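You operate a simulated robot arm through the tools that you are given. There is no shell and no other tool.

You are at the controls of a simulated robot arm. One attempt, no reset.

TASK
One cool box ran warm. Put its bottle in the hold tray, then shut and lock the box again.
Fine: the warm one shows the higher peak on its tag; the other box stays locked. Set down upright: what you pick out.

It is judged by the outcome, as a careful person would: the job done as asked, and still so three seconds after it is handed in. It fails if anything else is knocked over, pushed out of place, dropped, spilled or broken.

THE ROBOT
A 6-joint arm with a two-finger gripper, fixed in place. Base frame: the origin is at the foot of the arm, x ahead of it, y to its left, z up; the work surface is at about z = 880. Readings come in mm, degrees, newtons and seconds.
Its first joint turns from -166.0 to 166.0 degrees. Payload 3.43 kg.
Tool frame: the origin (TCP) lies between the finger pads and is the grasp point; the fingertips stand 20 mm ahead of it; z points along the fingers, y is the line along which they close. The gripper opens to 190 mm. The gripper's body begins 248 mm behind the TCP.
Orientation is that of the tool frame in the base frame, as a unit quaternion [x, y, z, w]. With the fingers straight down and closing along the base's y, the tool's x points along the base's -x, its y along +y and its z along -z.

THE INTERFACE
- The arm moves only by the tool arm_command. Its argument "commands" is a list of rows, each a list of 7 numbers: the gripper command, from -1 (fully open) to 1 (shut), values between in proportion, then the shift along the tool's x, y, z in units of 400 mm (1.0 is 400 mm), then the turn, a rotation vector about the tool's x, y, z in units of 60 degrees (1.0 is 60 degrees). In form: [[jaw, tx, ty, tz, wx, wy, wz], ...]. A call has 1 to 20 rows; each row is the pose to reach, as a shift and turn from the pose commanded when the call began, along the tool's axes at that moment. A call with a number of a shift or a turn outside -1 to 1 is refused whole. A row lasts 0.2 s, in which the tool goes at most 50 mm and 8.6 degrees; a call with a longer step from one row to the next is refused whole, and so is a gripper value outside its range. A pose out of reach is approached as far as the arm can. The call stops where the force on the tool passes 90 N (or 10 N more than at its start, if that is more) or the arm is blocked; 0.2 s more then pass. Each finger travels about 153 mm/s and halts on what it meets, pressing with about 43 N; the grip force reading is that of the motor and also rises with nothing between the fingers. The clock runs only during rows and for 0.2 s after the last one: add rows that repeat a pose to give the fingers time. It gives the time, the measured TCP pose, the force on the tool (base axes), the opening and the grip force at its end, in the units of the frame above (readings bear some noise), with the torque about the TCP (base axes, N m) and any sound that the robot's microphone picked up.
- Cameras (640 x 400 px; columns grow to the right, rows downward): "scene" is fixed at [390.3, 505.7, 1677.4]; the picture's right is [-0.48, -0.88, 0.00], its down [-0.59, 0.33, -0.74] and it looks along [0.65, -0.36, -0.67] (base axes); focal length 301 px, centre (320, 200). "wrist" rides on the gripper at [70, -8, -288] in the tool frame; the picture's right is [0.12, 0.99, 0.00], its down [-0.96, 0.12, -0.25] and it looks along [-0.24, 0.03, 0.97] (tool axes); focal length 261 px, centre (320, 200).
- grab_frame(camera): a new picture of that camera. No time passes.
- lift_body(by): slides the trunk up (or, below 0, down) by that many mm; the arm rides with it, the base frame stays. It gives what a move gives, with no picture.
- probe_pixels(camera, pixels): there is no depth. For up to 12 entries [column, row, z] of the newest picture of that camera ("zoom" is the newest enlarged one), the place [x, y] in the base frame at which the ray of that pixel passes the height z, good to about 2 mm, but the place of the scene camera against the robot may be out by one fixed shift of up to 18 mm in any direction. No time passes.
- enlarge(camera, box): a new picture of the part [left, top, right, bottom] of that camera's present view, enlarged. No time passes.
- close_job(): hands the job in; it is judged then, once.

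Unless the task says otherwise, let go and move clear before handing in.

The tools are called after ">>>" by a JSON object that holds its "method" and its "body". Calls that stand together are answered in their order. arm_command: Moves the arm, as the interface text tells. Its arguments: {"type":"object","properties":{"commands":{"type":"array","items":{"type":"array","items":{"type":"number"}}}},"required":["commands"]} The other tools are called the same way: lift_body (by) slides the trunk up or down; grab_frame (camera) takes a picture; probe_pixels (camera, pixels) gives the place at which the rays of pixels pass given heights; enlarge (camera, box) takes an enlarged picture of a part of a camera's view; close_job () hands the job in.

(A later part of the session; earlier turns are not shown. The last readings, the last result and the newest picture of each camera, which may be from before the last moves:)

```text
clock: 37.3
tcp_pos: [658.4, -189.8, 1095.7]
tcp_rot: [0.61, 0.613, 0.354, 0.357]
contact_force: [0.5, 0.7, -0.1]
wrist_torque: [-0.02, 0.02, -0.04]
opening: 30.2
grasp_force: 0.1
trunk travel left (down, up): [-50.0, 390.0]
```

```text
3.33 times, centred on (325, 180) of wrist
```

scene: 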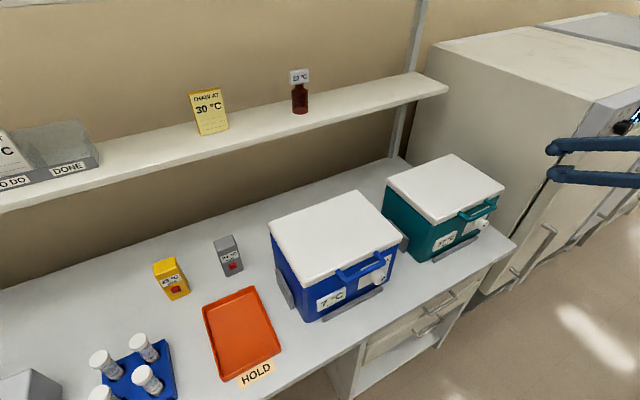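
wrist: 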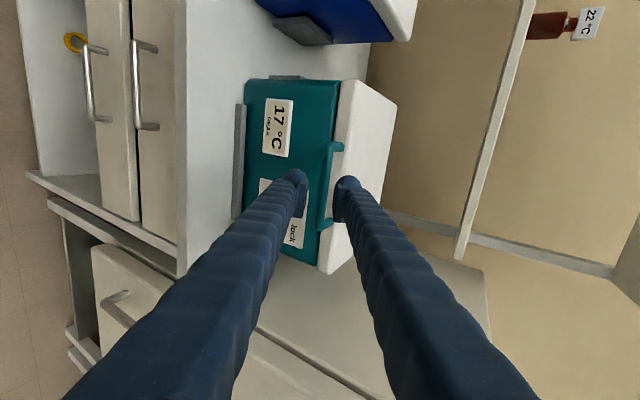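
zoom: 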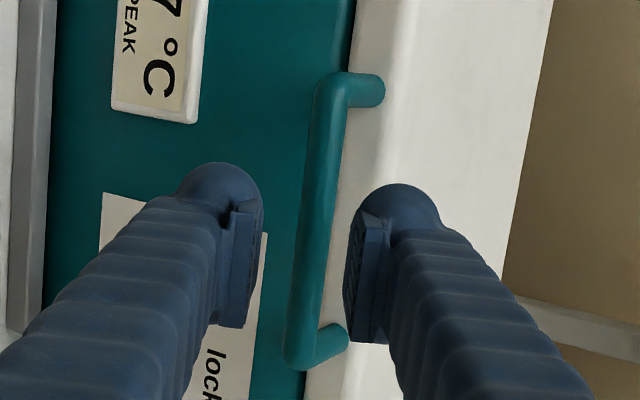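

The bar sits between the jaws, about 3–4 mm above the axis, and it's centred along y. I'll advance 41 mm along the tool axis, then check before closing.

>>> {"method": "arm_command", "body": {"commands": [[0.684, 0, 0.007, 0.025, 0, 0, 0], [0.684, 0, 0.007, 0.05, 0, 0, 0], [0.684, 0, 0.007, 0.076, 0, 0, 0], [0.684, 0, 0.007, 0.1025, 0, 0, 0], [0.684, 0, 0.007, 0.1025, 0, 0, 0]]}}

>>> {"method": "enlarge", "body": {"camera": "wrist", "box": [270, 120, 380, 240]}}

>>> {"method": "enlarge", "body": {"camera": "scene", "box": [430, 160, 550, 260]}}

```text
clock: 38.5
tcp_pos: [694.7, -190.4, 1074.5]
tcp_rot: [0.61, 0.613, 0.355, 0.356]
contact_force: [-0.6, -0.5, 0.1]
wrist_torque: [-0.02, -0.02, 0.02]
opening: 30.0
grasp_force: 0.0
trunk travel left (down, up): [-50.0, 390.0]
```

```text
3.33 times, centred on (325, 180) of wrist
```

zoom: 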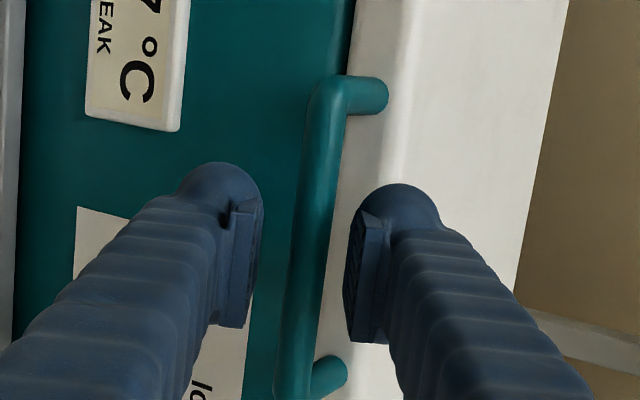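

```text
4.00 times, centred on (490, 210) of scene
```

zoom: 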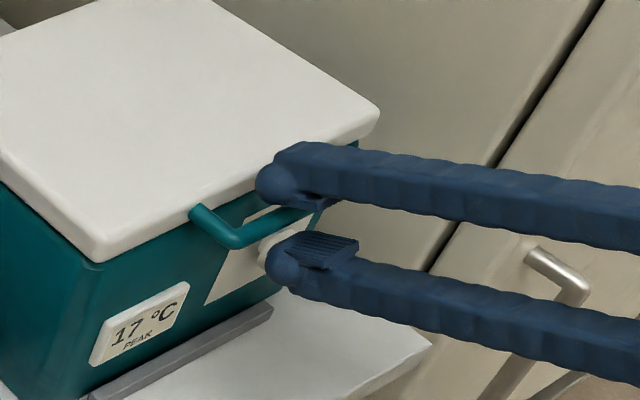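

The bar is between the pads and clear of the lid face. I'll close on it.

>>> {"method": "arm_command", "body": {"commands": [[0.85, 0, 0, 0, 0, 0, 0], [1, 0, 0, 0, 0, 0, 0], [1, 0, 0, 0, 0, 0, 0]]}}

```text
clock: 39.3
tcp_pos: [696.4, -189.6, 1076.7]
tcp_rot: [0.61, 0.612, 0.355, 0.357]
contact_force: [10.7, 0.6, 15.0]
wrist_torque: [0.93, -0.24, -0.46]
opening: 11.3
grasp_force: 43.4
trunk travel left (down, up): [-50.0, 390.0]
```

The bar is gripped at 11.3 mm. I'll start the lid opening with a small arc of about 10° and check the forces.

>>> {"method": "arm_command", "body": {"commands": [[1, 0, 0.0245, -0.0102, 0, 0, 0], [1, 0, 0.049, -0.02, 0, 0, 0], [1, 0, 0.0745, -0.0285, 0, 0, 0], [1, 0, 0.0997, -0.036, 0, 0, 0]]}}

>>> {"method": "grab_frame", "body": {"camera": "scene"}}

```text
clock: 40.3
tcp_pos: [698.0, -189.0, 1119.8]
tcp_rot: [0.61, 0.612, 0.353, 0.358]
contact_force: [-38.0, 2.7, 7.9]
wrist_torque: [-0.27, 0.36, -0.44]
opening: 0.0
grasp_force: 34.0
trunk travel left (down, up): [-50.0, 390.0]
```

```text
taken
```

scene: 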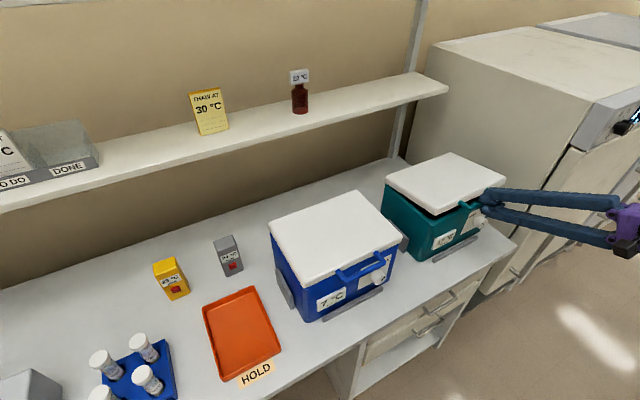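

The lid has lifted a little, but the opening reads 0 with −38 N in x, so the bar seems to have slipped out of the pads. I'll look closer.

>>> {"method": "enlarge", "body": {"camera": "scene", "box": [440, 150, 540, 250]}}

>>> {"method": "enlarge", "body": {"camera": "wrist", "box": [250, 100, 410, 260]}}

```text
4.00 times, centred on (490, 200) of scene
```

zoom: 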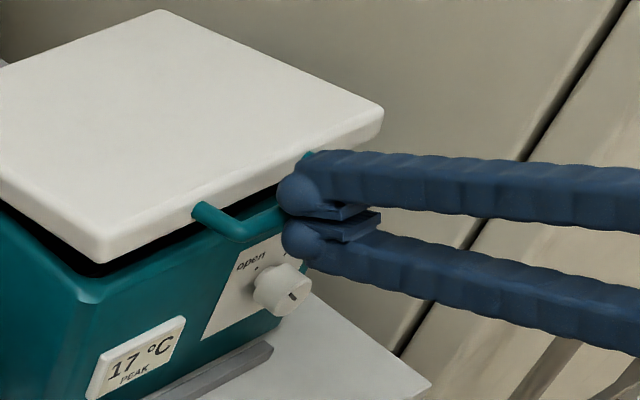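

```text
2.50 times, centred on (330, 180) of wrist
```

zoom: 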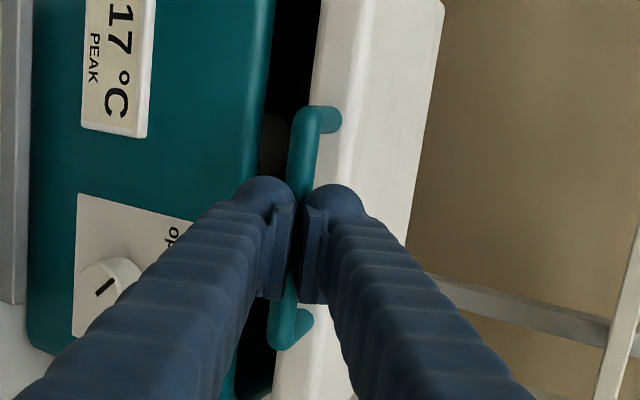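

>>> {"method": "enlarge", "body": {"camera": "scene", "box": [380, 140, 520, 270]}}

>>> {"method": "enlarge", "body": {"camera": "wrist", "box": [290, 150, 370, 230]}}

```text
3.08 times, centred on (450, 205) of scene
```

zoom: 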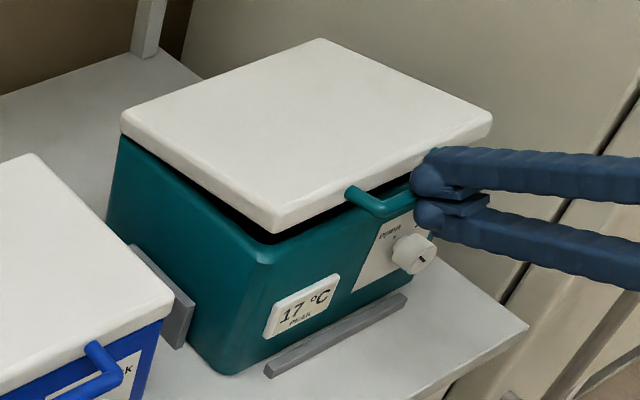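

```text
5.00 times, centred on (330, 190) of wrist
```

zoom: 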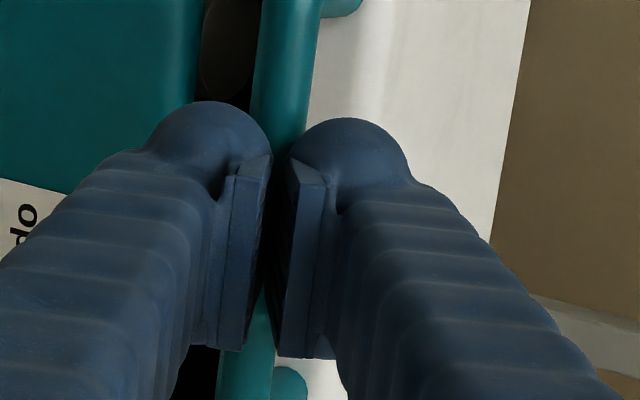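

The bar slid to the tip of the fingers, which are now pressing on it. The box also seems to have shifted a few mm within its brackets. I'll ease off and lower back so the lid settles shut, then regrip deeper.

>>> {"method": "arm_command", "body": {"commands": [[1, 0, -0.0125, -0.0217, 0, 0, 0], [1, 0, -0.0392, -0.0178, 0, 0, 0], [1, 0, -0.0658, -0.014, 0, 0, 0], [1, 0, -0.0925, -0.0101, 0, 0, 0], [1, 0, -0.0888, -0.0238, 0, 0, 0], [1, 0, -0.0888, -0.04, 0, 0, 0]]}}

>>> {"method": "grab_frame", "body": {"camera": "scene"}}

>>> {"method": "enlarge", "body": {"camera": "scene", "box": [380, 140, 520, 270]}}

>>> {"method": "enlarge", "body": {"camera": "wrist", "box": [230, 80, 390, 240]}}

```text
clock: 41.7
tcp_pos: [670.7, -188.6, 1094.0]
tcp_rot: [0.61, 0.612, 0.354, 0.357]
contact_force: [-0.8, 1.0, 0.0]
wrist_torque: [0.02, -0.02, -0.01]
opening: 0.2
grasp_force: 34.1
trunk travel left (down, up): [-50.0, 390.0]
```

```text
taken
```

scene: 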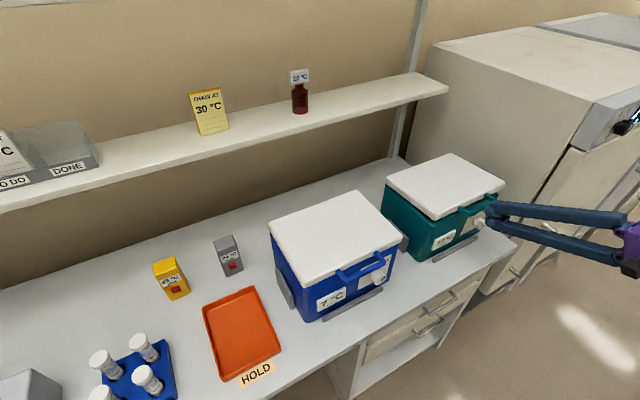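

```text
3.08 times, centred on (450, 205) of scene
```

zoom: 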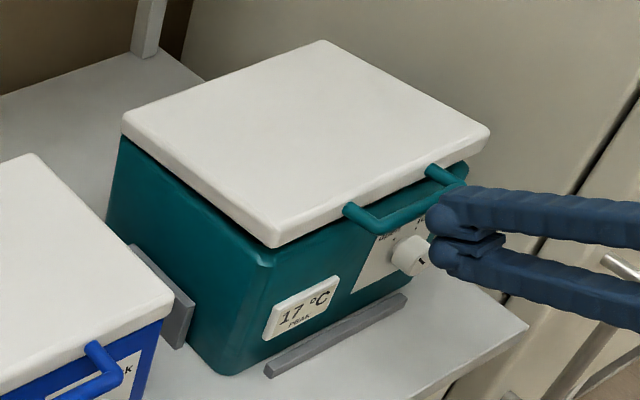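

```text
2.50 times, centred on (310, 160) of wrist
```

zoom: 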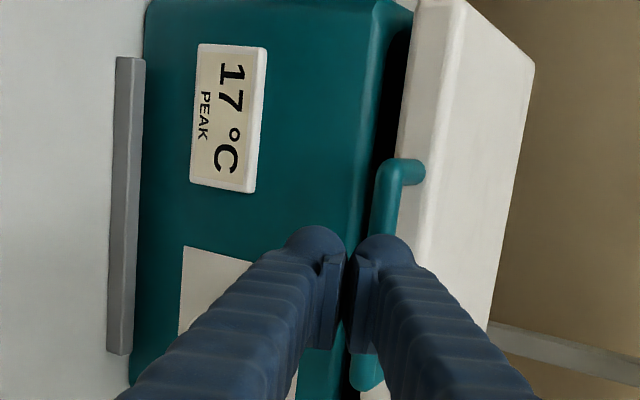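

The lid stayed ajar by itself about 5°, so the hinge has friction and holds its position. Last time the bar squirted out of the fingertip rounding, and I estimate it's now at (709, 1094). I'll realign with a flatter 25° tilt, jaws at 24 mm, for a deeper grip.

>>> {"method": "arm_command", "body": {"commands": [[0.747, 0, 0.013, -0.002, -0.028, 0, 0], [0.747, 0, 0.026, -0.004, -0.055, 0, 0], [0.747, 0, 0.0396, -0.0065, -0.083, 0, 0], [0.747, 0, 0.0396, -0.0065, -0.083, 0, 0]]}}

>>> {"method": "enlarge", "body": {"camera": "wrist", "box": [260, 120, 380, 240]}}

>>> {"method": "enlarge", "body": {"camera": "scene", "box": [440, 150, 540, 250]}}

```text
clock: 42.7
tcp_pos: [679.3, -192.0, 1109.9]
tcp_rot: [0.594, 0.597, 0.38, 0.381]
contact_force: [-0.2, -0.5, 0.7]
wrist_torque: [0.01, 0.03, -0.05]
opening: 24.0
grasp_force: 0.1
out of reach, approached as far as the arm can: row 3, 4
trunk travel left (down, up): [-50.0, 390.0]
```

```text
3.33 times, centred on (320, 180) of wrist
```

zoom: 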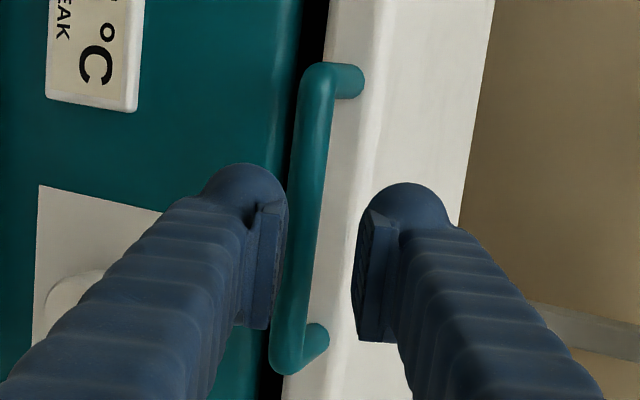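

```text
4.00 times, centred on (490, 200) of scene
```

zoom: 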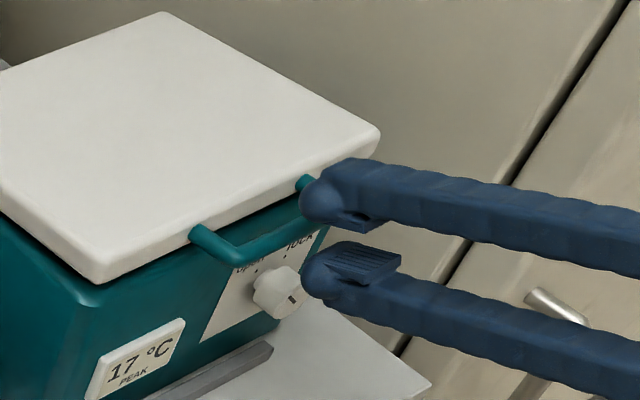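

The bar is about 4 mm below the axis (pixel 316 against 320). I'll correct that and advance 30 mm.

>>> {"method": "arm_command", "body": {"commands": [[0.747, 0, -0.012, 0.025, 0, 0, 0], [0.747, 0, -0.012, 0.05, 0, 0, 0], [0.747, 0, -0.012, 0.0625, 0, 0, 0], [0.747, 0, -0.012, 0.075, 0, 0, 0], [0.747, 0, -0.012, 0.075, 0, 0, 0]]}}

>>> {"method": "enlarge", "body": {"camera": "wrist", "box": [260, 120, 380, 240]}}

>>> {"method": "enlarge", "body": {"camera": "scene", "box": [440, 150, 540, 250]}}

```text
clock: 43.9
tcp_pos: [705.8, -193.2, 1094.6]
tcp_rot: [0.594, 0.597, 0.38, 0.382]
contact_force: [-1.4, -0.3, -1.3]
wrist_torque: [0.0, 0.03, 0.0]
opening: 24.9
grasp_force: 0.7
trunk travel left (down, up): [-50.0, 390.0]
```

```text
3.33 times, centred on (320, 180) of wrist
```

zoom: 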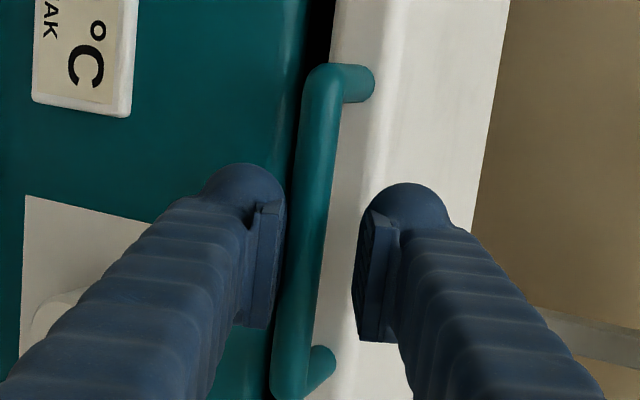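

```text
4.00 times, centred on (490, 200) of scene
```

zoom: 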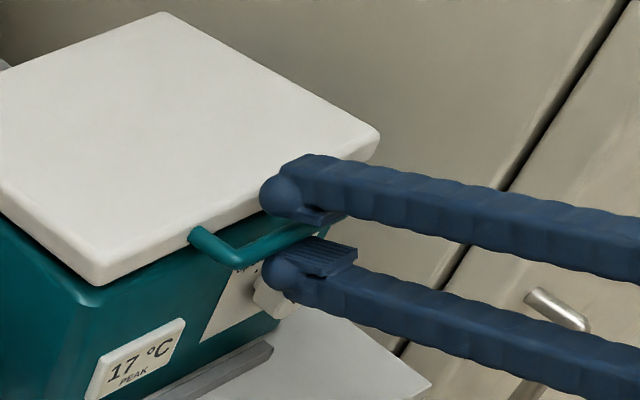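

The bar is still slightly toward the lower finger and a bit farther ahead than I estimated. I'll advance another 8 mm with a small downward correction, watching the force.

>>> {"method": "arm_command", "body": {"commands": [[0.747, 0, -0.008, 0.0, 0, 0, 0], [0.747, 0, -0.008, 0.01, 0, 0, 0], [0.747, 0, -0.008, 0.02, 0, 0, 0], [0.747, 0, -0.008, 0.02, 0, 0, 0]]}}

>>> {"method": "enlarge", "body": {"camera": "wrist", "box": [260, 120, 380, 240]}}

>>> {"method": "enlarge", "body": {"camera": "scene", "box": [440, 150, 540, 250]}}

```text
clock: 44.9
tcp_pos: [711.4, -192.0, 1087.3]
tcp_rot: [0.594, 0.596, 0.38, 0.383]
contact_force: [-1.4, 0.0, 0.5]
wrist_torque: [0.02, -0.03, 0.01]
opening: 24.2
grasp_force: 0.0
trunk travel left (down, up): [-50.0, 390.0]
```

```text
3.33 times, centred on (320, 180) of wrist
```

zoom: 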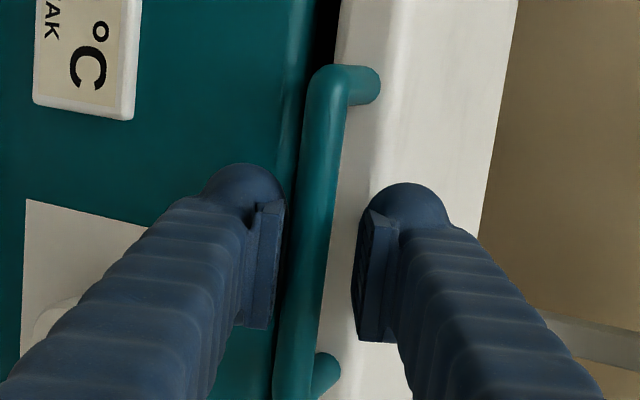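

```text
4.00 times, centred on (490, 200) of scene
```

zoom: 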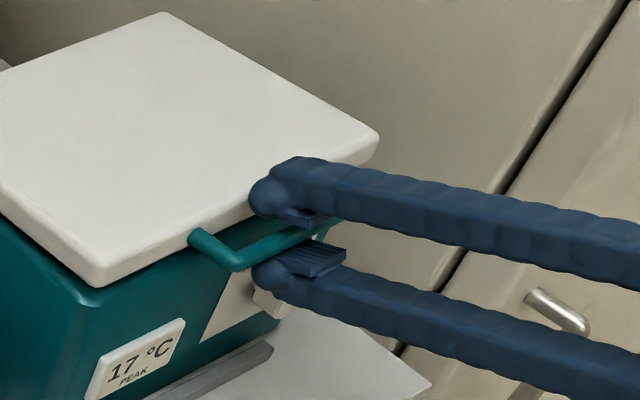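

>>> {"method": "arm_command", "body": {"commands": [[0.747, 0, 0, 0.007, 0, 0, 0], [0.747, 0, 0, 0.014, 0, 0, 0], [0.747, 0, 0, 0.014, 0, 0, 0]]}}

>>> {"method": "enlarge", "body": {"camera": "scene", "box": [460, 170, 520, 230]}}

```text
clock: 45.7
tcp_pos: [716.5, -193.0, 1086.6]
tcp_rot: [0.594, 0.597, 0.38, 0.383]
contact_force: [-0.1, -0.3, 0.2]
wrist_torque: [0.01, 0.0, 0.0]
opening: 24.4
grasp_force: 0.1
trunk travel left (down, up): [-50.0, 390.0]
```

```text
6.67 times, centred on (490, 200) of scene
```

zoom: 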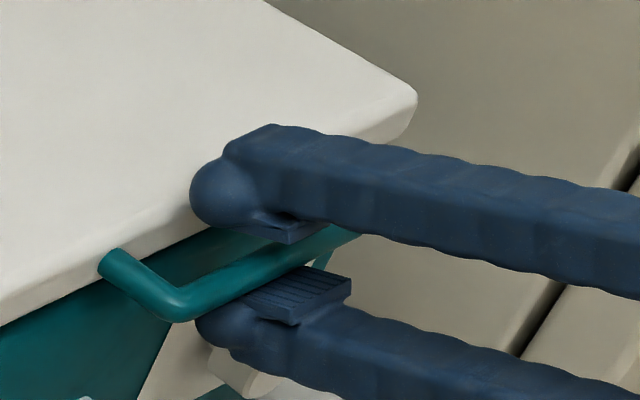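

The bar now crosses the middle of the pads and there's no contact yet. I'll close.

>>> {"method": "arm_command", "body": {"commands": [[0.9, 0, 0, 0, 0, 0, 0], [1, 0, 0, 0, 0, 0, 0], [1, 0, 0, 0, 0, 0, 0]]}}

>>> {"method": "enlarge", "body": {"camera": "scene", "box": [460, 170, 520, 230]}}

```text
clock: 46.5
tcp_pos: [715.3, -192.7, 1087.3]
tcp_rot: [0.594, 0.596, 0.381, 0.382]
contact_force: [-1.2, 0.7, 0.3]
wrist_torque: [0.62, 0.06, -0.33]
opening: 8.7
grasp_force: 42.8
trunk travel left (down, up): [-50.0, 390.0]
```

```text
6.67 times, centred on (490, 200) of scene
```

zoom: 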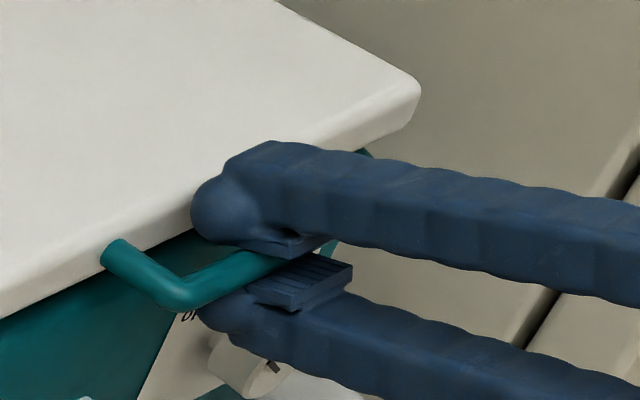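

I now have a good grip on the flat pads, with 8.7 mm opening and almost no side force. I'll lift about 10° further along the arc.

>>> {"method": "arm_command", "body": {"commands": [[1, 0, 0.0246, -0.0072, 0, 0, 0], [1, 0, 0.0492, -0.0144, 0, 0, 0], [1, 0, 0.0744, -0.0195, 0, 0, 0], [1, 0, 0.0995, -0.0246, 0, 0, 0]]}}

>>> {"method": "enlarge", "body": {"camera": "scene", "box": [380, 140, 520, 270]}}

```text
clock: 47.5
tcp_pos: [724.3, -193.6, 1126.6]
tcp_rot: [0.594, 0.597, 0.38, 0.383]
contact_force: [3.5, 0.1, 0.2]
wrist_torque: [0.38, 0.05, -0.92]
opening: 9.0
grasp_force: 42.8
trunk travel left (down, up): [-50.0, 390.0]
```

```text
3.08 times, centred on (450, 205) of scene
```

zoom: 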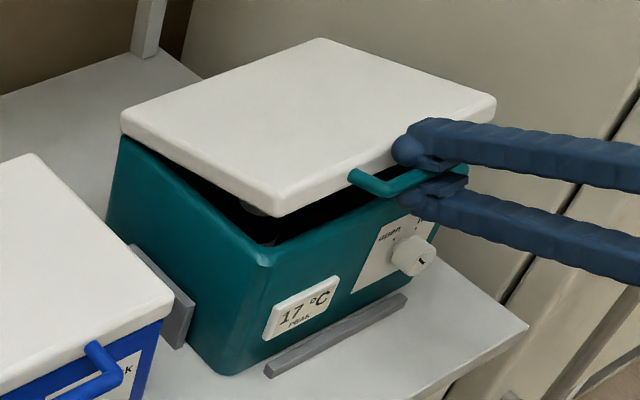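

The forces are small and the lid is opening cleanly. I'll continue another 20° along the arc.

>>> {"method": "arm_command", "body": {"commands": [[1, 0, 0.0255, -0.003, 0, 0, 0], [1, 0, 0.051, -0.005, 0, 0, 0], [1, 0, 0.077, -0.0055, 0, 0, 0], [1, 0, 0.1025, -0.0057, 0, 0, 0], [1, 0, 0.128, -0.004, 0, 0, 0], [1, 0, 0.1535, -0.0016, 0, 0, 0], [1, 0, 0.179, 0.002, 0, 0, 0], [1, 0, 0.2045, 0.0066, 0, 0, 0]]}}

>>> {"method": "enlarge", "body": {"camera": "scene", "box": [370, 110, 530, 270]}}

```text
clock: 49.3
tcp_pos: [761.1, -191.8, 1198.5]
tcp_rot: [0.594, 0.597, 0.38, 0.382]
contact_force: [-1.6, -6.4, -0.2]
wrist_torque: [0.32, 0.05, -0.88]
opening: 9.0
grasp_force: 42.8
trunk travel left (down, up): [-50.0, 390.0]
```

```text
2.50 times, centred on (450, 190) of scene
```

zoom: 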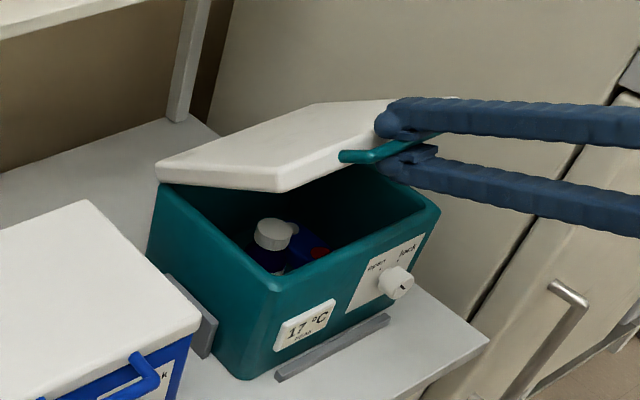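

The bottle's white cap and some packs are visible inside. I'll continue the arc another 40°.

>>> {"method": "arm_command", "body": {"commands": [[1, 0, 0.05, 0.013, 0, 0, 0], [1, 0, 0.098, 0.03, 0, 0, 0], [1, 0, 0.145, 0.051, 0, 0, 0], [1, 0, 0.19, 0.076, 0, 0, 0], [1, 0, 0.232, 0.105, 0, 0, 0], [1, 0, 0.272, 0.138, 0, 0, 0], [1, 0, 0.309, 0.174, 0, 0, 0], [1, 0, 0.342, 0.213, 0, 0, 0]]}}

>>> {"method": "grab_frame", "body": {"camera": "scene"}}

```text
clock: 51.1
tcp_pos: [889.4, -192.3, 1294.9]
tcp_rot: [0.593, 0.594, 0.383, 0.386]
contact_force: [-22.8, -21.7, 42.1]
wrist_torque: [0.32, 2.44, 0.53]
opening: 9.6
grasp_force: 43.0
trunk travel left (down, up): [-50.0, 390.0]
```

```text
taken
```

scene: 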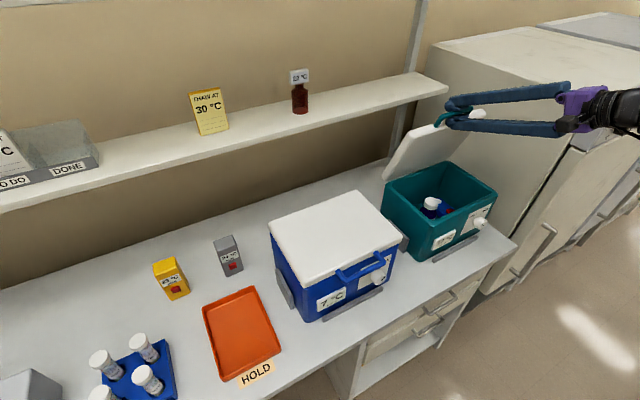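

The lid is open about 75°, but the fingers now press against it: 42 N in z and 2.4 N m about y. I'll rotate the tool along with the lid about the bar, with a small relief shift.

>>> {"method": "arm_command", "body": {"commands": [[1, 0, 0.003, -0.006, 0.08, 0, 0], [1, 0, 0.007, -0.014, 0.16, 0, 0], [1, 0, 0.007, -0.014, 0.25, 0, 0], [1, 0, 0.007, -0.014, 0.33, 0, 0]]}}

>>> {"method": "enlarge", "body": {"camera": "scene", "box": [370, 60, 530, 220]}}

>>> {"method": "grab_frame", "body": {"camera": "wrist"}}

```text
clock: 52.1
tcp_pos: [889.9, -189.2, 1295.8]
tcp_rot: [0.651, 0.654, 0.272, 0.275]
contact_force: [-2.4, 6.7, 16.3]
wrist_torque: [0.45, -0.11, -1.69]
opening: 9.4
grasp_force: 42.8
trunk travel left (down, up): [-50.0, 390.0]
```

```text
2.50 times, centred on (450, 140) of scene
```

zoom: 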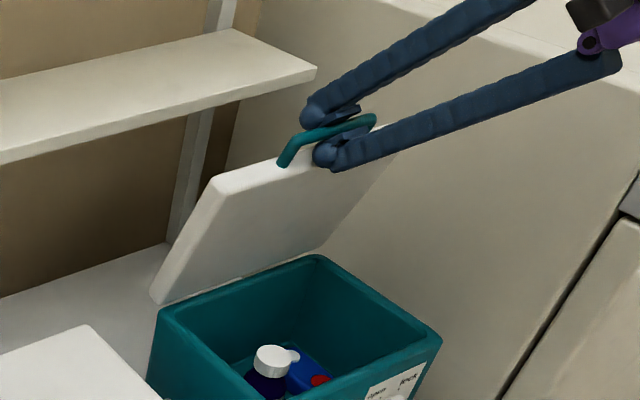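

```text
taken
```

wrist: 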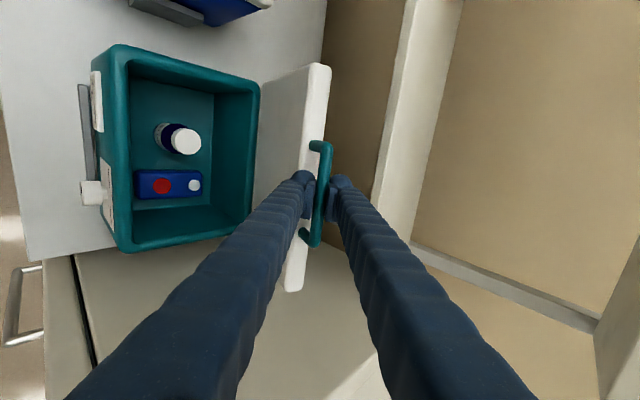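

The lid is open about 72° and the wrist view now shows the bottle (cap at 186,141) and a blue logger inside. The hinge friction held the lid even at 5°, so it will hold here. I'll open the jaws slightly and back out along the tool axis.

>>> {"method": "arm_command", "body": {"commands": [[0.832, 0, 0, 0, 0, 0, 0], [0.832, 0, 0, 0, 0, 0, 0], [0.832, 0, 0, -0.04, 0, 0, 0], [0.832, 0, 0, -0.08, 0, 0, 0], [0.832, 0, 0, -0.14, 0, 0, 0], [0.832, 0, 0, -0.2, 0, 0, 0], [0.832, 0, 0, -0.2, 0, 0, 0]]}}

>>> {"method": "grab_frame", "body": {"camera": "wrist"}}

>>> {"method": "grab_frame", "body": {"camera": "scene"}}

```text
clock: 53.7
tcp_pos: [834.1, -189.5, 1348.7]
tcp_rot: [0.651, 0.653, 0.272, 0.275]
contact_force: [0.4, -0.8, 0.1]
wrist_torque: [0.0, -0.01, 0.01]
opening: 16.0
grasp_force: 0.0
trunk travel left (down, up): [-50.0, 390.0]
```

```text
taken
```

wrist: 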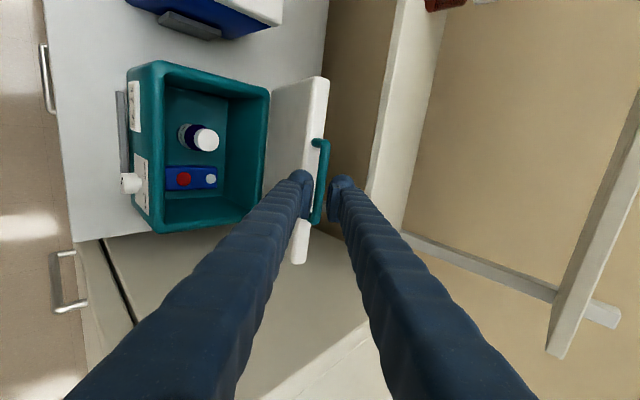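

```text
taken
```

scene: 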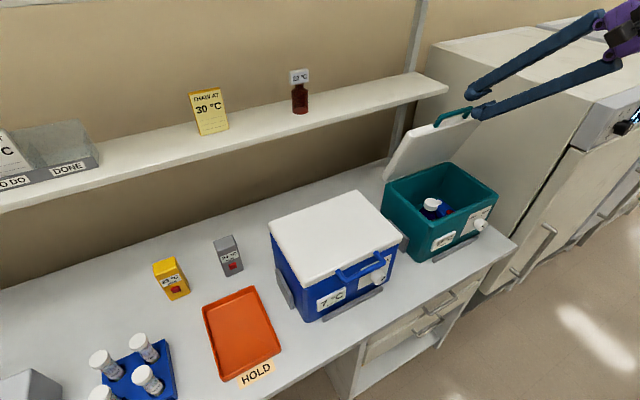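

The lid holds by itself at about 72°. I'll raise the trunk 100 mm, back off, and roll the tool back toward pointing straight down over the box.

>>> {"method": "lift_body", "body": {"by": 100}}

>>> {"method": "arm_command", "body": {"commands": [[0.832, 0, -0.0175, -0.018, 0, 0, -0.125], [0.832, 0, -0.035, -0.0355, 0, 0, -0.25], [0.832, 0, -0.0525, -0.053, 0, 0, -0.375], [0.832, 0, -0.07, -0.071, 0, 0, -0.5], [0.832, 0, -0.0875, -0.089, 0, 0, -0.625], [0.832, 0, -0.105, -0.1065, 0, 0, -0.75], [0.832, 0, -0.1225, -0.124, 0, 0, -0.875], [0.832, 0, -0.14, -0.142, 0, 0, -1.0]]}}

>>> {"method": "arm_command", "body": {"commands": [[0.3, 0, 0, 0, 0, 0, -0.125], [0, 0, 0, 0, 0, 0, -0.25], [0, 0, 0, 0, 0, 0, -0.375], [0, 0, 0, 0, 0, 0, -0.5], [0, 0, 0, 0, 0, 0, -0.5]]}}

```text
clock: 55.0
tcp_pos: [832.6, -189.5, 1447.5]
tcp_rot: [0.652, 0.653, 0.272, 0.274]
contact_force: [0.4, -0.5, 0.5]
wrist_torque: [0.0, 0.01, -0.02]
opening: 15.8
grasp_force: 0.2
trunk travel left (down, up): [-150.0, 290.0]
```

```text
clock: 56.8
tcp_pos: [754.6, -188.5, 1449.9]
tcp_rot: [0.236, 0.891, 0.097, 0.374]
contact_force: [-0.3, -0.6, 1.1]
wrist_torque: [-0.01, -0.02, 0.02]
opening: 16.2
grasp_force: 0.1
trunk travel left (down, up): [-150.0, 290.0]
```

```text
clock: 58.0
tcp_pos: [753.1, -188.1, 1448.7]
tcp_rot: [-0.003, 0.922, -0.002, 0.387]
contact_force: [-0.2, 0.2, -0.1]
wrist_torque: [-0.01, 0.0, 0.02]
opening: 94.8
grasp_force: 0.1
trunk travel left (down, up): [-150.0, 290.0]
```

>>> {"method": "lift_body", "body": {"by": 100}}

>>> {"method": "arm_command", "body": {"commands": [[0, 0.067, 0, 0.0435, 0, 0.094, 0], [0, 0.1335, 0, 0.087, 0, 0.1875, 0], [0, 0.2, 0, 0.1305, 0, 0.281, 0], [0, 0.267, 0, 0.174, 0, 0.375, 0], [0, 0.334, 0, 0.2175, 0, 0.469, 0], [0, 0.4, 0, 0.261, 0, 0.5625, 0], [0, 0.467, 0, 0.3045, 0, 0.656, 0], [0, 0.534, 0, 0.348, 0, 0.75, 0], [0, 0.534, 0, 0.348, 0, 0.75, 0]]}}

>>> {"method": "grab_frame", "body": {"camera": "wrist"}}

```text
clock: 59.3
tcp_pos: [754.6, -189.3, 1548.5]
tcp_rot: [-0.003, 0.922, -0.001, 0.387]
contact_force: [-0.5, 0.3, 0.2]
wrist_torque: [0.01, 0.02, -0.02]
opening: 94.9
grasp_force: 0.0
trunk travel left (down, up): [-250.0, 190.0]
```

```text
clock: 61.3
tcp_pos: [703.0, -188.9, 1302.9]
tcp_rot: [-0.001, 1.0, -0.002, 0.004]
contact_force: [0.1, -0.5, -0.1]
wrist_torque: [0.0, -0.09, 0.0]
opening: 95.0
grasp_force: 0.0
trunk travel left (down, up): [-250.0, 190.0]
```

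```text
taken
```

wrist: 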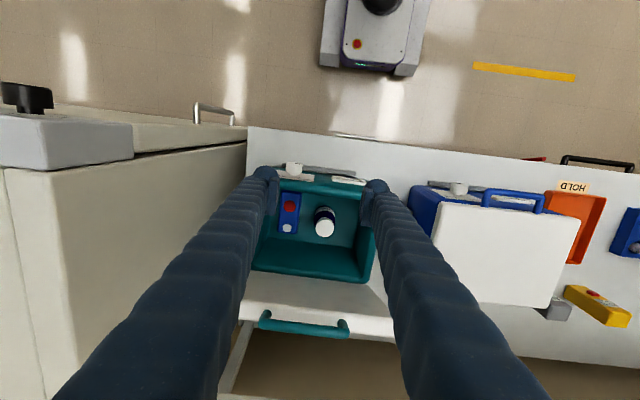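

I have a top view: the bottle with white cap near (323,225) and the logger at (288,212). I'll enlarge the interior.

>>> {"method": "enlarge", "body": {"camera": "wrist", "box": [240, 160, 400, 300]}}

>>> {"method": "enlarge", "body": {"camera": "scene", "box": [400, 160, 510, 260]}}

```text
2.86 times, centred on (320, 230) of wrist
```

zoom: 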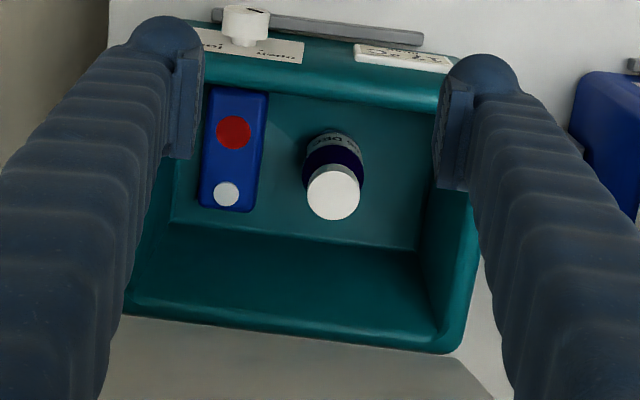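

```text
4.00 times, centred on (455, 210) of scene
```

zoom: 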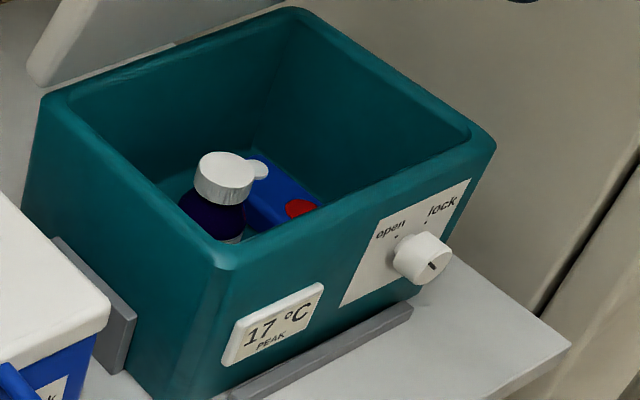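

>>> {"method": "probe_pixels", "body": {"camera": "wrist", "pixels": [[324.5, 228.3, 960], [324.5, 228.3, 980], [324.5, 228.3, 1000], [324.5, 228.3, 1020], [319, 215, 900], [288, 201, 940], [284.6, 239, 940], [294, 162, 980], [267, 172, 1050], [375, 180, 1050], [360, 280, 1050]]}}

>>> {"method": "probe_pixels", "body": {"camera": "scene", "pixels": [[431.8, 202.5, 960], [431.8, 202.5, 980], [431.8, 202.5, 1000], [431.8, 202.5, 1020], [483.3, 226.3, 980], [484, 170, 1050], [496, 193, 1050], [430, 225, 1050], [386, 184, 1050]]}}

```text
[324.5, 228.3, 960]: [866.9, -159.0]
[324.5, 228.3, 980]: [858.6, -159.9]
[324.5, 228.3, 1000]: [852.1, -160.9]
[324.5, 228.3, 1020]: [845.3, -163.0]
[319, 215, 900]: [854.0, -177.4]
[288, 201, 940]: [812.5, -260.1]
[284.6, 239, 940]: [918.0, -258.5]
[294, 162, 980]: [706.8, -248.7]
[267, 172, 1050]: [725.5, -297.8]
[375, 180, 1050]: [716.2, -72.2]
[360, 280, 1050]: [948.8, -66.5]
```

```text
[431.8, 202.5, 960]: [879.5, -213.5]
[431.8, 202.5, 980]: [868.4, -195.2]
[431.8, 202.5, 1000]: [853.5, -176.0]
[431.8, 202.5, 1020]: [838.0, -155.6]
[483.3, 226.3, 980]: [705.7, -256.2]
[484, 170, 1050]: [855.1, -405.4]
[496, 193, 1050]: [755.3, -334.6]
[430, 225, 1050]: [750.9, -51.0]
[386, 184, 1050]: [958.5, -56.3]
```

The bottle is at about (848, −162) with its cap top near z≈1010, and the logger is clear of it by about 40 mm. The lid leans over at 72°, so I'll approach with the tool leaned 15° back toward the robot. First I'll go to a pose above the bottle.

>>> {"method": "arm_command", "body": {"commands": [[0.284, -0.035, 0.0085, 0.0655, 0, -0.031, 0], [0.284, -0.07, 0.017, 0.131, 0, -0.0625, 0], [0.284, -0.104, 0.0255, 0.196, 0, -0.094, 0], [0.284, -0.139, 0.034, 0.261, 0, -0.125, 0], [0.284, -0.1735, 0.042, 0.3265, 0, -0.156, 0], [0.284, -0.208, 0.0505, 0.392, 0, -0.1875, 0], [0.284, -0.243, 0.059, 0.457, 0, -0.219, 0], [0.284, -0.2775, 0.0675, 0.5225, 0, -0.25, 0], [0.284, -0.2775, 0.0675, 0.5225, 0, -0.25, 0]]}}

>>> {"method": "grab_frame", "body": {"camera": "wrist"}}

>>> {"method": "grab_frame", "body": {"camera": "scene"}}

```text
clock: 63.3
tcp_pos: [816.2, -164.6, 1091.1]
tcp_rot: [-0.001, 0.991, -0.002, 0.135]
contact_force: [0.7, 0.5, 0.7]
wrist_torque: [0.01, 0.01, -0.02]
opening: 67.8
grasp_force: 0.1
trunk travel left (down, up): [-250.0, 190.0]
```

```text
taken
```

wrist: 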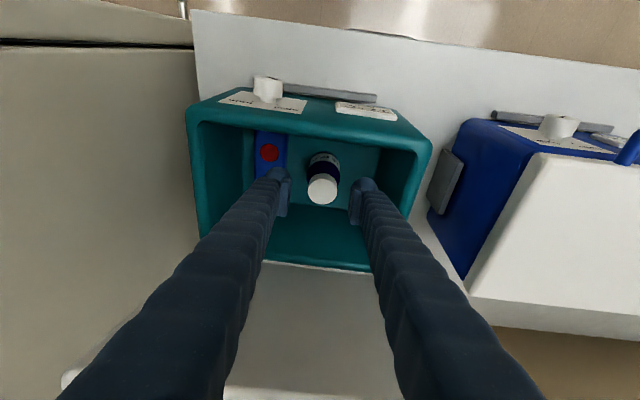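

```text
taken
```

scene: 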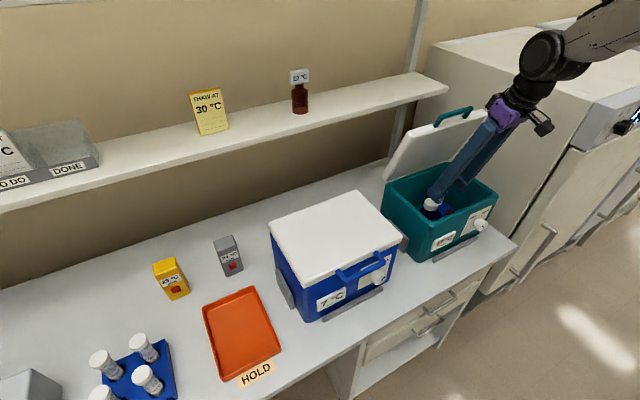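

The cap is centred at (322,190), so the bottle is at (848.5, −161). I'll check the logger's edge relative to the left finger before descending.

>>> {"method": "probe_pixels", "body": {"camera": "wrist", "pixels": [[287, 150, 920], [287, 150, 950], [322, 190, 1010], [322, 190, 1000], [308, 165, 950], [340, 165, 950]]}}

>>> {"method": "enlarge", "body": {"camera": "wrist", "box": [240, 120, 400, 240]}}

```text
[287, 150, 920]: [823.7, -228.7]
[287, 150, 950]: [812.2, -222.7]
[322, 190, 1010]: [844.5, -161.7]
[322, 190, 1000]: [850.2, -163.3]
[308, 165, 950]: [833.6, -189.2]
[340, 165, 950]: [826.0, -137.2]
```

```text
3.33 times, centred on (320, 180) of wrist
```

zoom: 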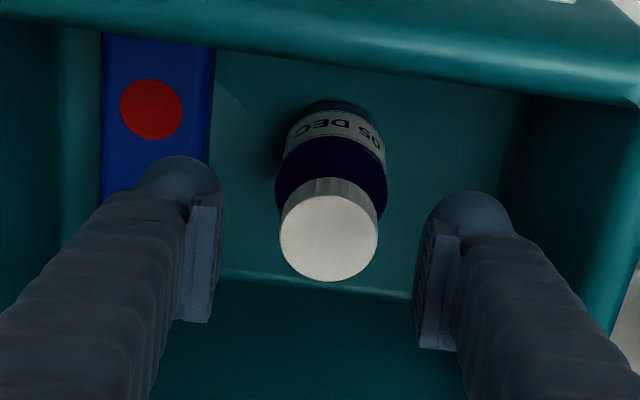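

The body is about 52 mm wide and marked 05 DEC. The left finger clears the logger. I'll narrow to 62 mm and descend along the tool axis to z≈971.

>>> {"method": "arm_command", "body": {"commands": [[0.347, 0.001, 0.0015, 0.05, 0, 0, 0], [0.347, 0.002, 0.003, 0.1, 0, 0, 0], [0.347, 0.003, 0.005, 0.15, 0, 0, 0], [0.347, 0.004, 0.005, 0.2, 0, 0, 0], [0.347, 0.004, 0.005, 0.24, 0, 0, 0], [0.347, 0.004, 0.005, 0.275, 0, 0, 0], [0.347, 0.004, 0.005, 0.31, 0, 0, 0], [0.347, 0.004, 0.005, 0.31, 0, 0, 0]]}}

>>> {"method": "grab_frame", "body": {"camera": "wrist"}}

>>> {"method": "enlarge", "body": {"camera": "scene", "box": [400, 120, 520, 240]}}

```text
clock: 65.1
tcp_pos: [848.3, -163.3, 969.2]
tcp_rot: [-0.001, 0.991, -0.003, 0.135]
contact_force: [0.6, 0.2, 0.6]
wrist_torque: [-0.02, -0.01, -0.04]
opening: 61.9
grasp_force: 0.0
trunk travel left (down, up): [-250.0, 190.0]
```

```text
taken
```

wrist: 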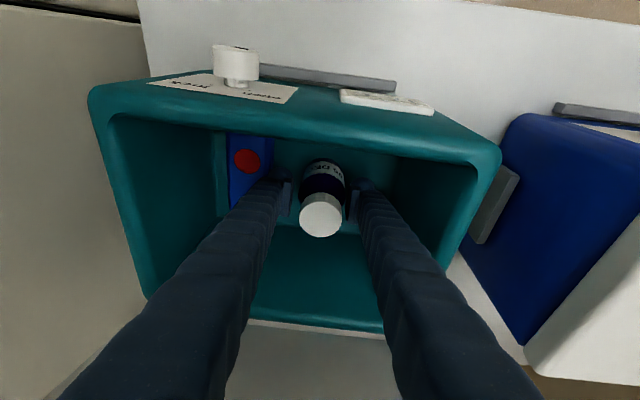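

```text
3.33 times, centred on (460, 180) of scene
```

zoom: 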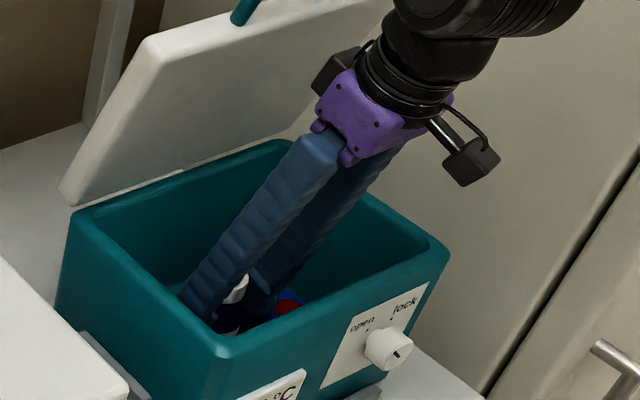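

The fingers straddle the bottle with no contact. I'll close.

>>> {"method": "arm_command", "body": {"commands": [[0.5, 0, 0, 0, 0, 0, 0], [1, 0, 0, 0, 0, 0, 0], [1, 0, 0, 0, 0, 0, 0]]}}

```text
clock: 65.9
tcp_pos: [847.6, -163.6, 969.4]
tcp_rot: [-0.001, 0.991, -0.003, 0.135]
contact_force: [-0.2, -0.3, 0.6]
wrist_torque: [-0.11, 0.0, 0.02]
opening: 54.5
grasp_force: 43.3
trunk travel left (down, up): [-250.0, 190.0]
```

The bottle is gripped at 54.5 mm. I'll lift it along the tool axis, up and slightly back, clear of the lid.

>>> {"method": "arm_command", "body": {"commands": [[1, 0, 0, -0.03, 0, 0, 0], [1, 0, 0, -0.08, 0, 0, 0], [1, 0, 0, -0.14, 0, 0, 0], [1, 0, 0, -0.21, 0, 0, 0], [1, 0, 0, -0.28, 0, 0, 0], [1, 0, 0, -0.35, 0, 0, 0], [1, 0, 0, -0.42, 0, 0, 0], [1, 0, 0, -0.5, 0, 0, 0]]}}

>>> {"method": "grab_frame", "body": {"camera": "scene"}}

>>> {"method": "grab_frame", "body": {"camera": "wrist"}}

```text
clock: 67.7
tcp_pos: [796.8, -161.5, 1167.1]
tcp_rot: [-0.002, 0.991, -0.003, 0.135]
contact_force: [-0.4, 1.4, -1.8]
wrist_torque: [0.0, 0.0, 0.03]
opening: 52.8
grasp_force: 42.7
trunk travel left (down, up): [-250.0, 190.0]
```

```text
taken
```

scene: 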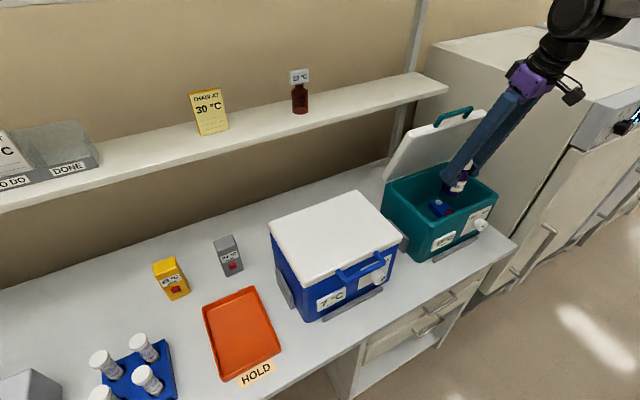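

```text
taken
```

wrist: 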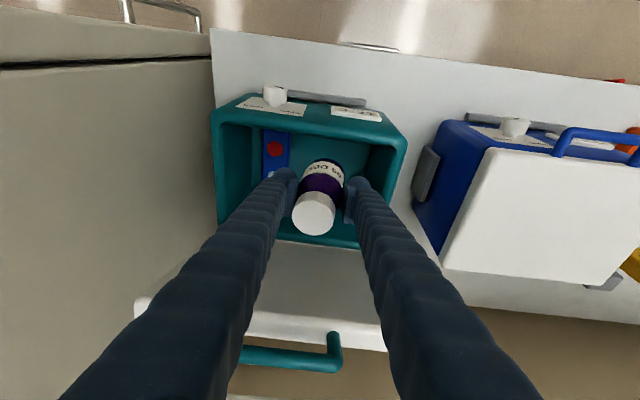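

The opening went from 54.5 to 52.8 mm and the cap moved to (314,213), so the bottle has shifted a bit in the grip. I'll look closer.

>>> {"method": "enlarge", "body": {"camera": "wrist", "box": [260, 130, 380, 250]}}

>>> {"method": "enlarge", "body": {"camera": "scene", "box": [420, 130, 500, 230]}}

```text
3.33 times, centred on (320, 190) of wrist
```

zoom: 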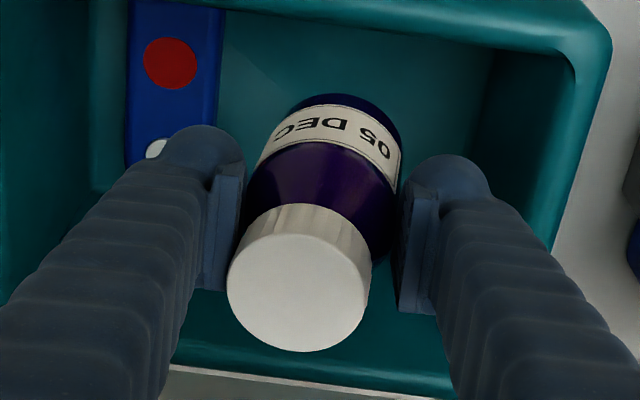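

```text
4.00 times, centred on (460, 180) of scene
```

zoom: 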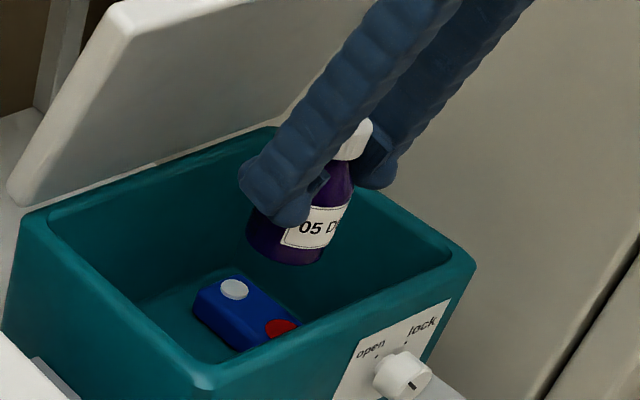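

The pads caught the tapered shoulder, so the bottle has tilted about 10° in the grip. I'll lower it back into the box, 12 mm farther from the logger, and regrip lower on the straight body.

>>> {"method": "arm_command", "body": {"commands": [[1, 0, 0.015, 0.06, 0, 0, 0], [1, 0, 0.03, 0.13, 0, 0, 0], [1, 0, 0.03, 0.21, 0, 0, 0], [1, 0, 0.03, 0.29, 0, 0, 0], [1, 0, 0.03, 0.36, 0, 0, 0], [1, 0, 0.03, 0.42, 0, 0, 0], [1, 0, 0.03, 0.45, 0, 0, 0], [1, 0, 0.03, 0.465, 0, 0, 0]]}}

>>> {"method": "enlarge", "body": {"camera": "wrist", "box": [240, 120, 400, 260]}}

```text
clock: 69.5
tcp_pos: [843.9, -152.4, 984.6]
tcp_rot: [0.0, 0.991, -0.003, 0.134]
contact_force: [0.1, -0.2, -1.6]
wrist_torque: [0.02, -0.01, 0.02]
opening: 52.4
grasp_force: 43.0
trunk travel left (down, up): [-250.0, 190.0]
```

```text
2.86 times, centred on (320, 190) of wrist
```

zoom: 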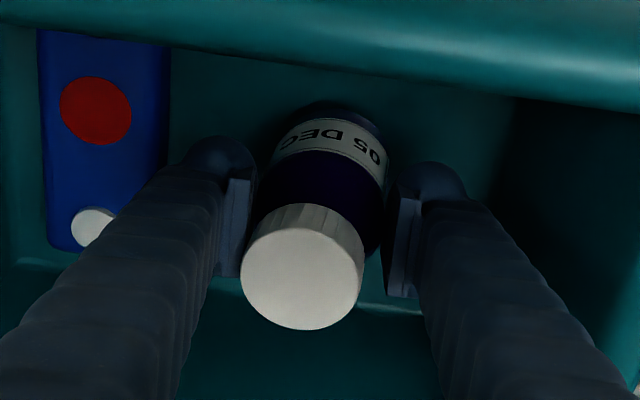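

>>> {"method": "arm_command", "body": {"commands": [[1, 0, 0, 0.01, 0, 0, 0], [1, 0, 0, 0.02, 0, 0, 0], [1, 0, 0, 0.03, 0, 0, 0]]}}

>>> {"method": "enlarge", "body": {"camera": "wrist", "box": [240, 120, 400, 260]}}

```text
clock: 70.3
tcp_pos: [846.4, -151.4, 975.7]
tcp_rot: [-0.001, 0.991, -0.003, 0.136]
contact_force: [-4.0, 0.5, 18.1]
wrist_torque: [-0.44, 0.2, -0.13]
opening: 52.5
grasp_force: 43.1
trunk travel left (down, up): [-250.0, 190.0]
```

```text
2.86 times, centred on (320, 190) of wrist
```

zoom: 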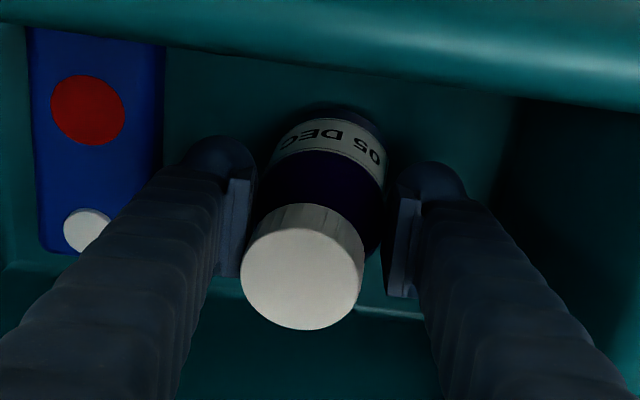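

The bottle bottom touches the floor (18 N). I'll release gradually so it stands up by itself.

>>> {"method": "arm_command", "body": {"commands": [[0.44, 0, 0, 0, 0, 0, 0], [0.42, 0, 0, 0, 0, 0, 0], [0.4, 0, 0, 0, 0, 0, 0], [0.38, 0, 0, 0, 0, 0, 0], [0.36, 0, 0, 0, 0, 0, 0], [0.34, 0, 0, 0, 0, 0, 0], [0.34, 0, 0, 0, 0, 0, 0]]}}

>>> {"method": "enlarge", "body": {"camera": "wrist", "box": [240, 120, 400, 260]}}

```text
clock: 71.9
tcp_pos: [848.0, -151.1, 972.0]
tcp_rot: [0.0, 0.991, -0.003, 0.133]
contact_force: [-0.5, 0.4, 0.6]
wrist_torque: [-0.03, 0.03, 0.0]
opening: 62.7
grasp_force: 0.1
trunk travel left (down, up): [-250.0, 190.0]
```

```text
2.86 times, centred on (320, 190) of wrist
```

zoom: 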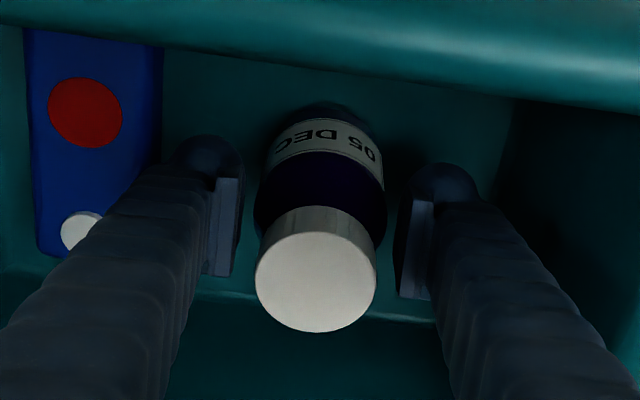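

The bottle stands upright again with its cap centred at (316,268) in the zoom. I'll lower 28 mm to the straight body and regrip.

>>> {"method": "arm_command", "body": {"commands": [[0.36, 0.0065, 0, 0.0225, 0, 0, 0], [0.36, 0.013, 0, 0.045, 0, 0, 0], [0.36, 0.019, 0, 0.0675, 0, 0, 0], [0.36, 0.019, 0, 0.0675, 0, 0, 0]]}}

>>> {"method": "enlarge", "body": {"camera": "wrist", "box": [240, 120, 400, 260]}}

>>> {"method": "enlarge", "body": {"camera": "scene", "box": [400, 100, 520, 240]}}

```text
clock: 72.9
tcp_pos: [847.1, -151.9, 944.5]
tcp_rot: [-0.001, 0.991, -0.002, 0.134]
contact_force: [1.2, -1.0, 0.2]
wrist_torque: [0.02, -0.01, -0.01]
opening: 60.7
grasp_force: 0.0
trunk travel left (down, up): [-250.0, 190.0]
```

```text
2.86 times, centred on (320, 190) of wrist
```

zoom: 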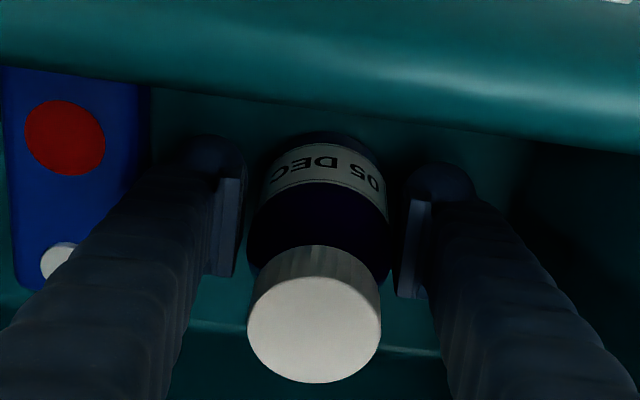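

```text
2.86 times, centred on (460, 170) of scene
```

zoom: 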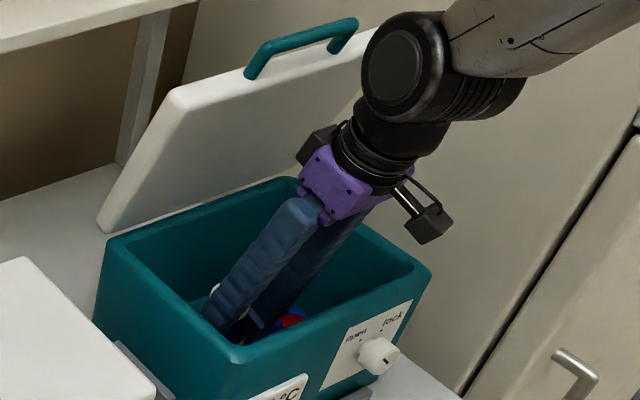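

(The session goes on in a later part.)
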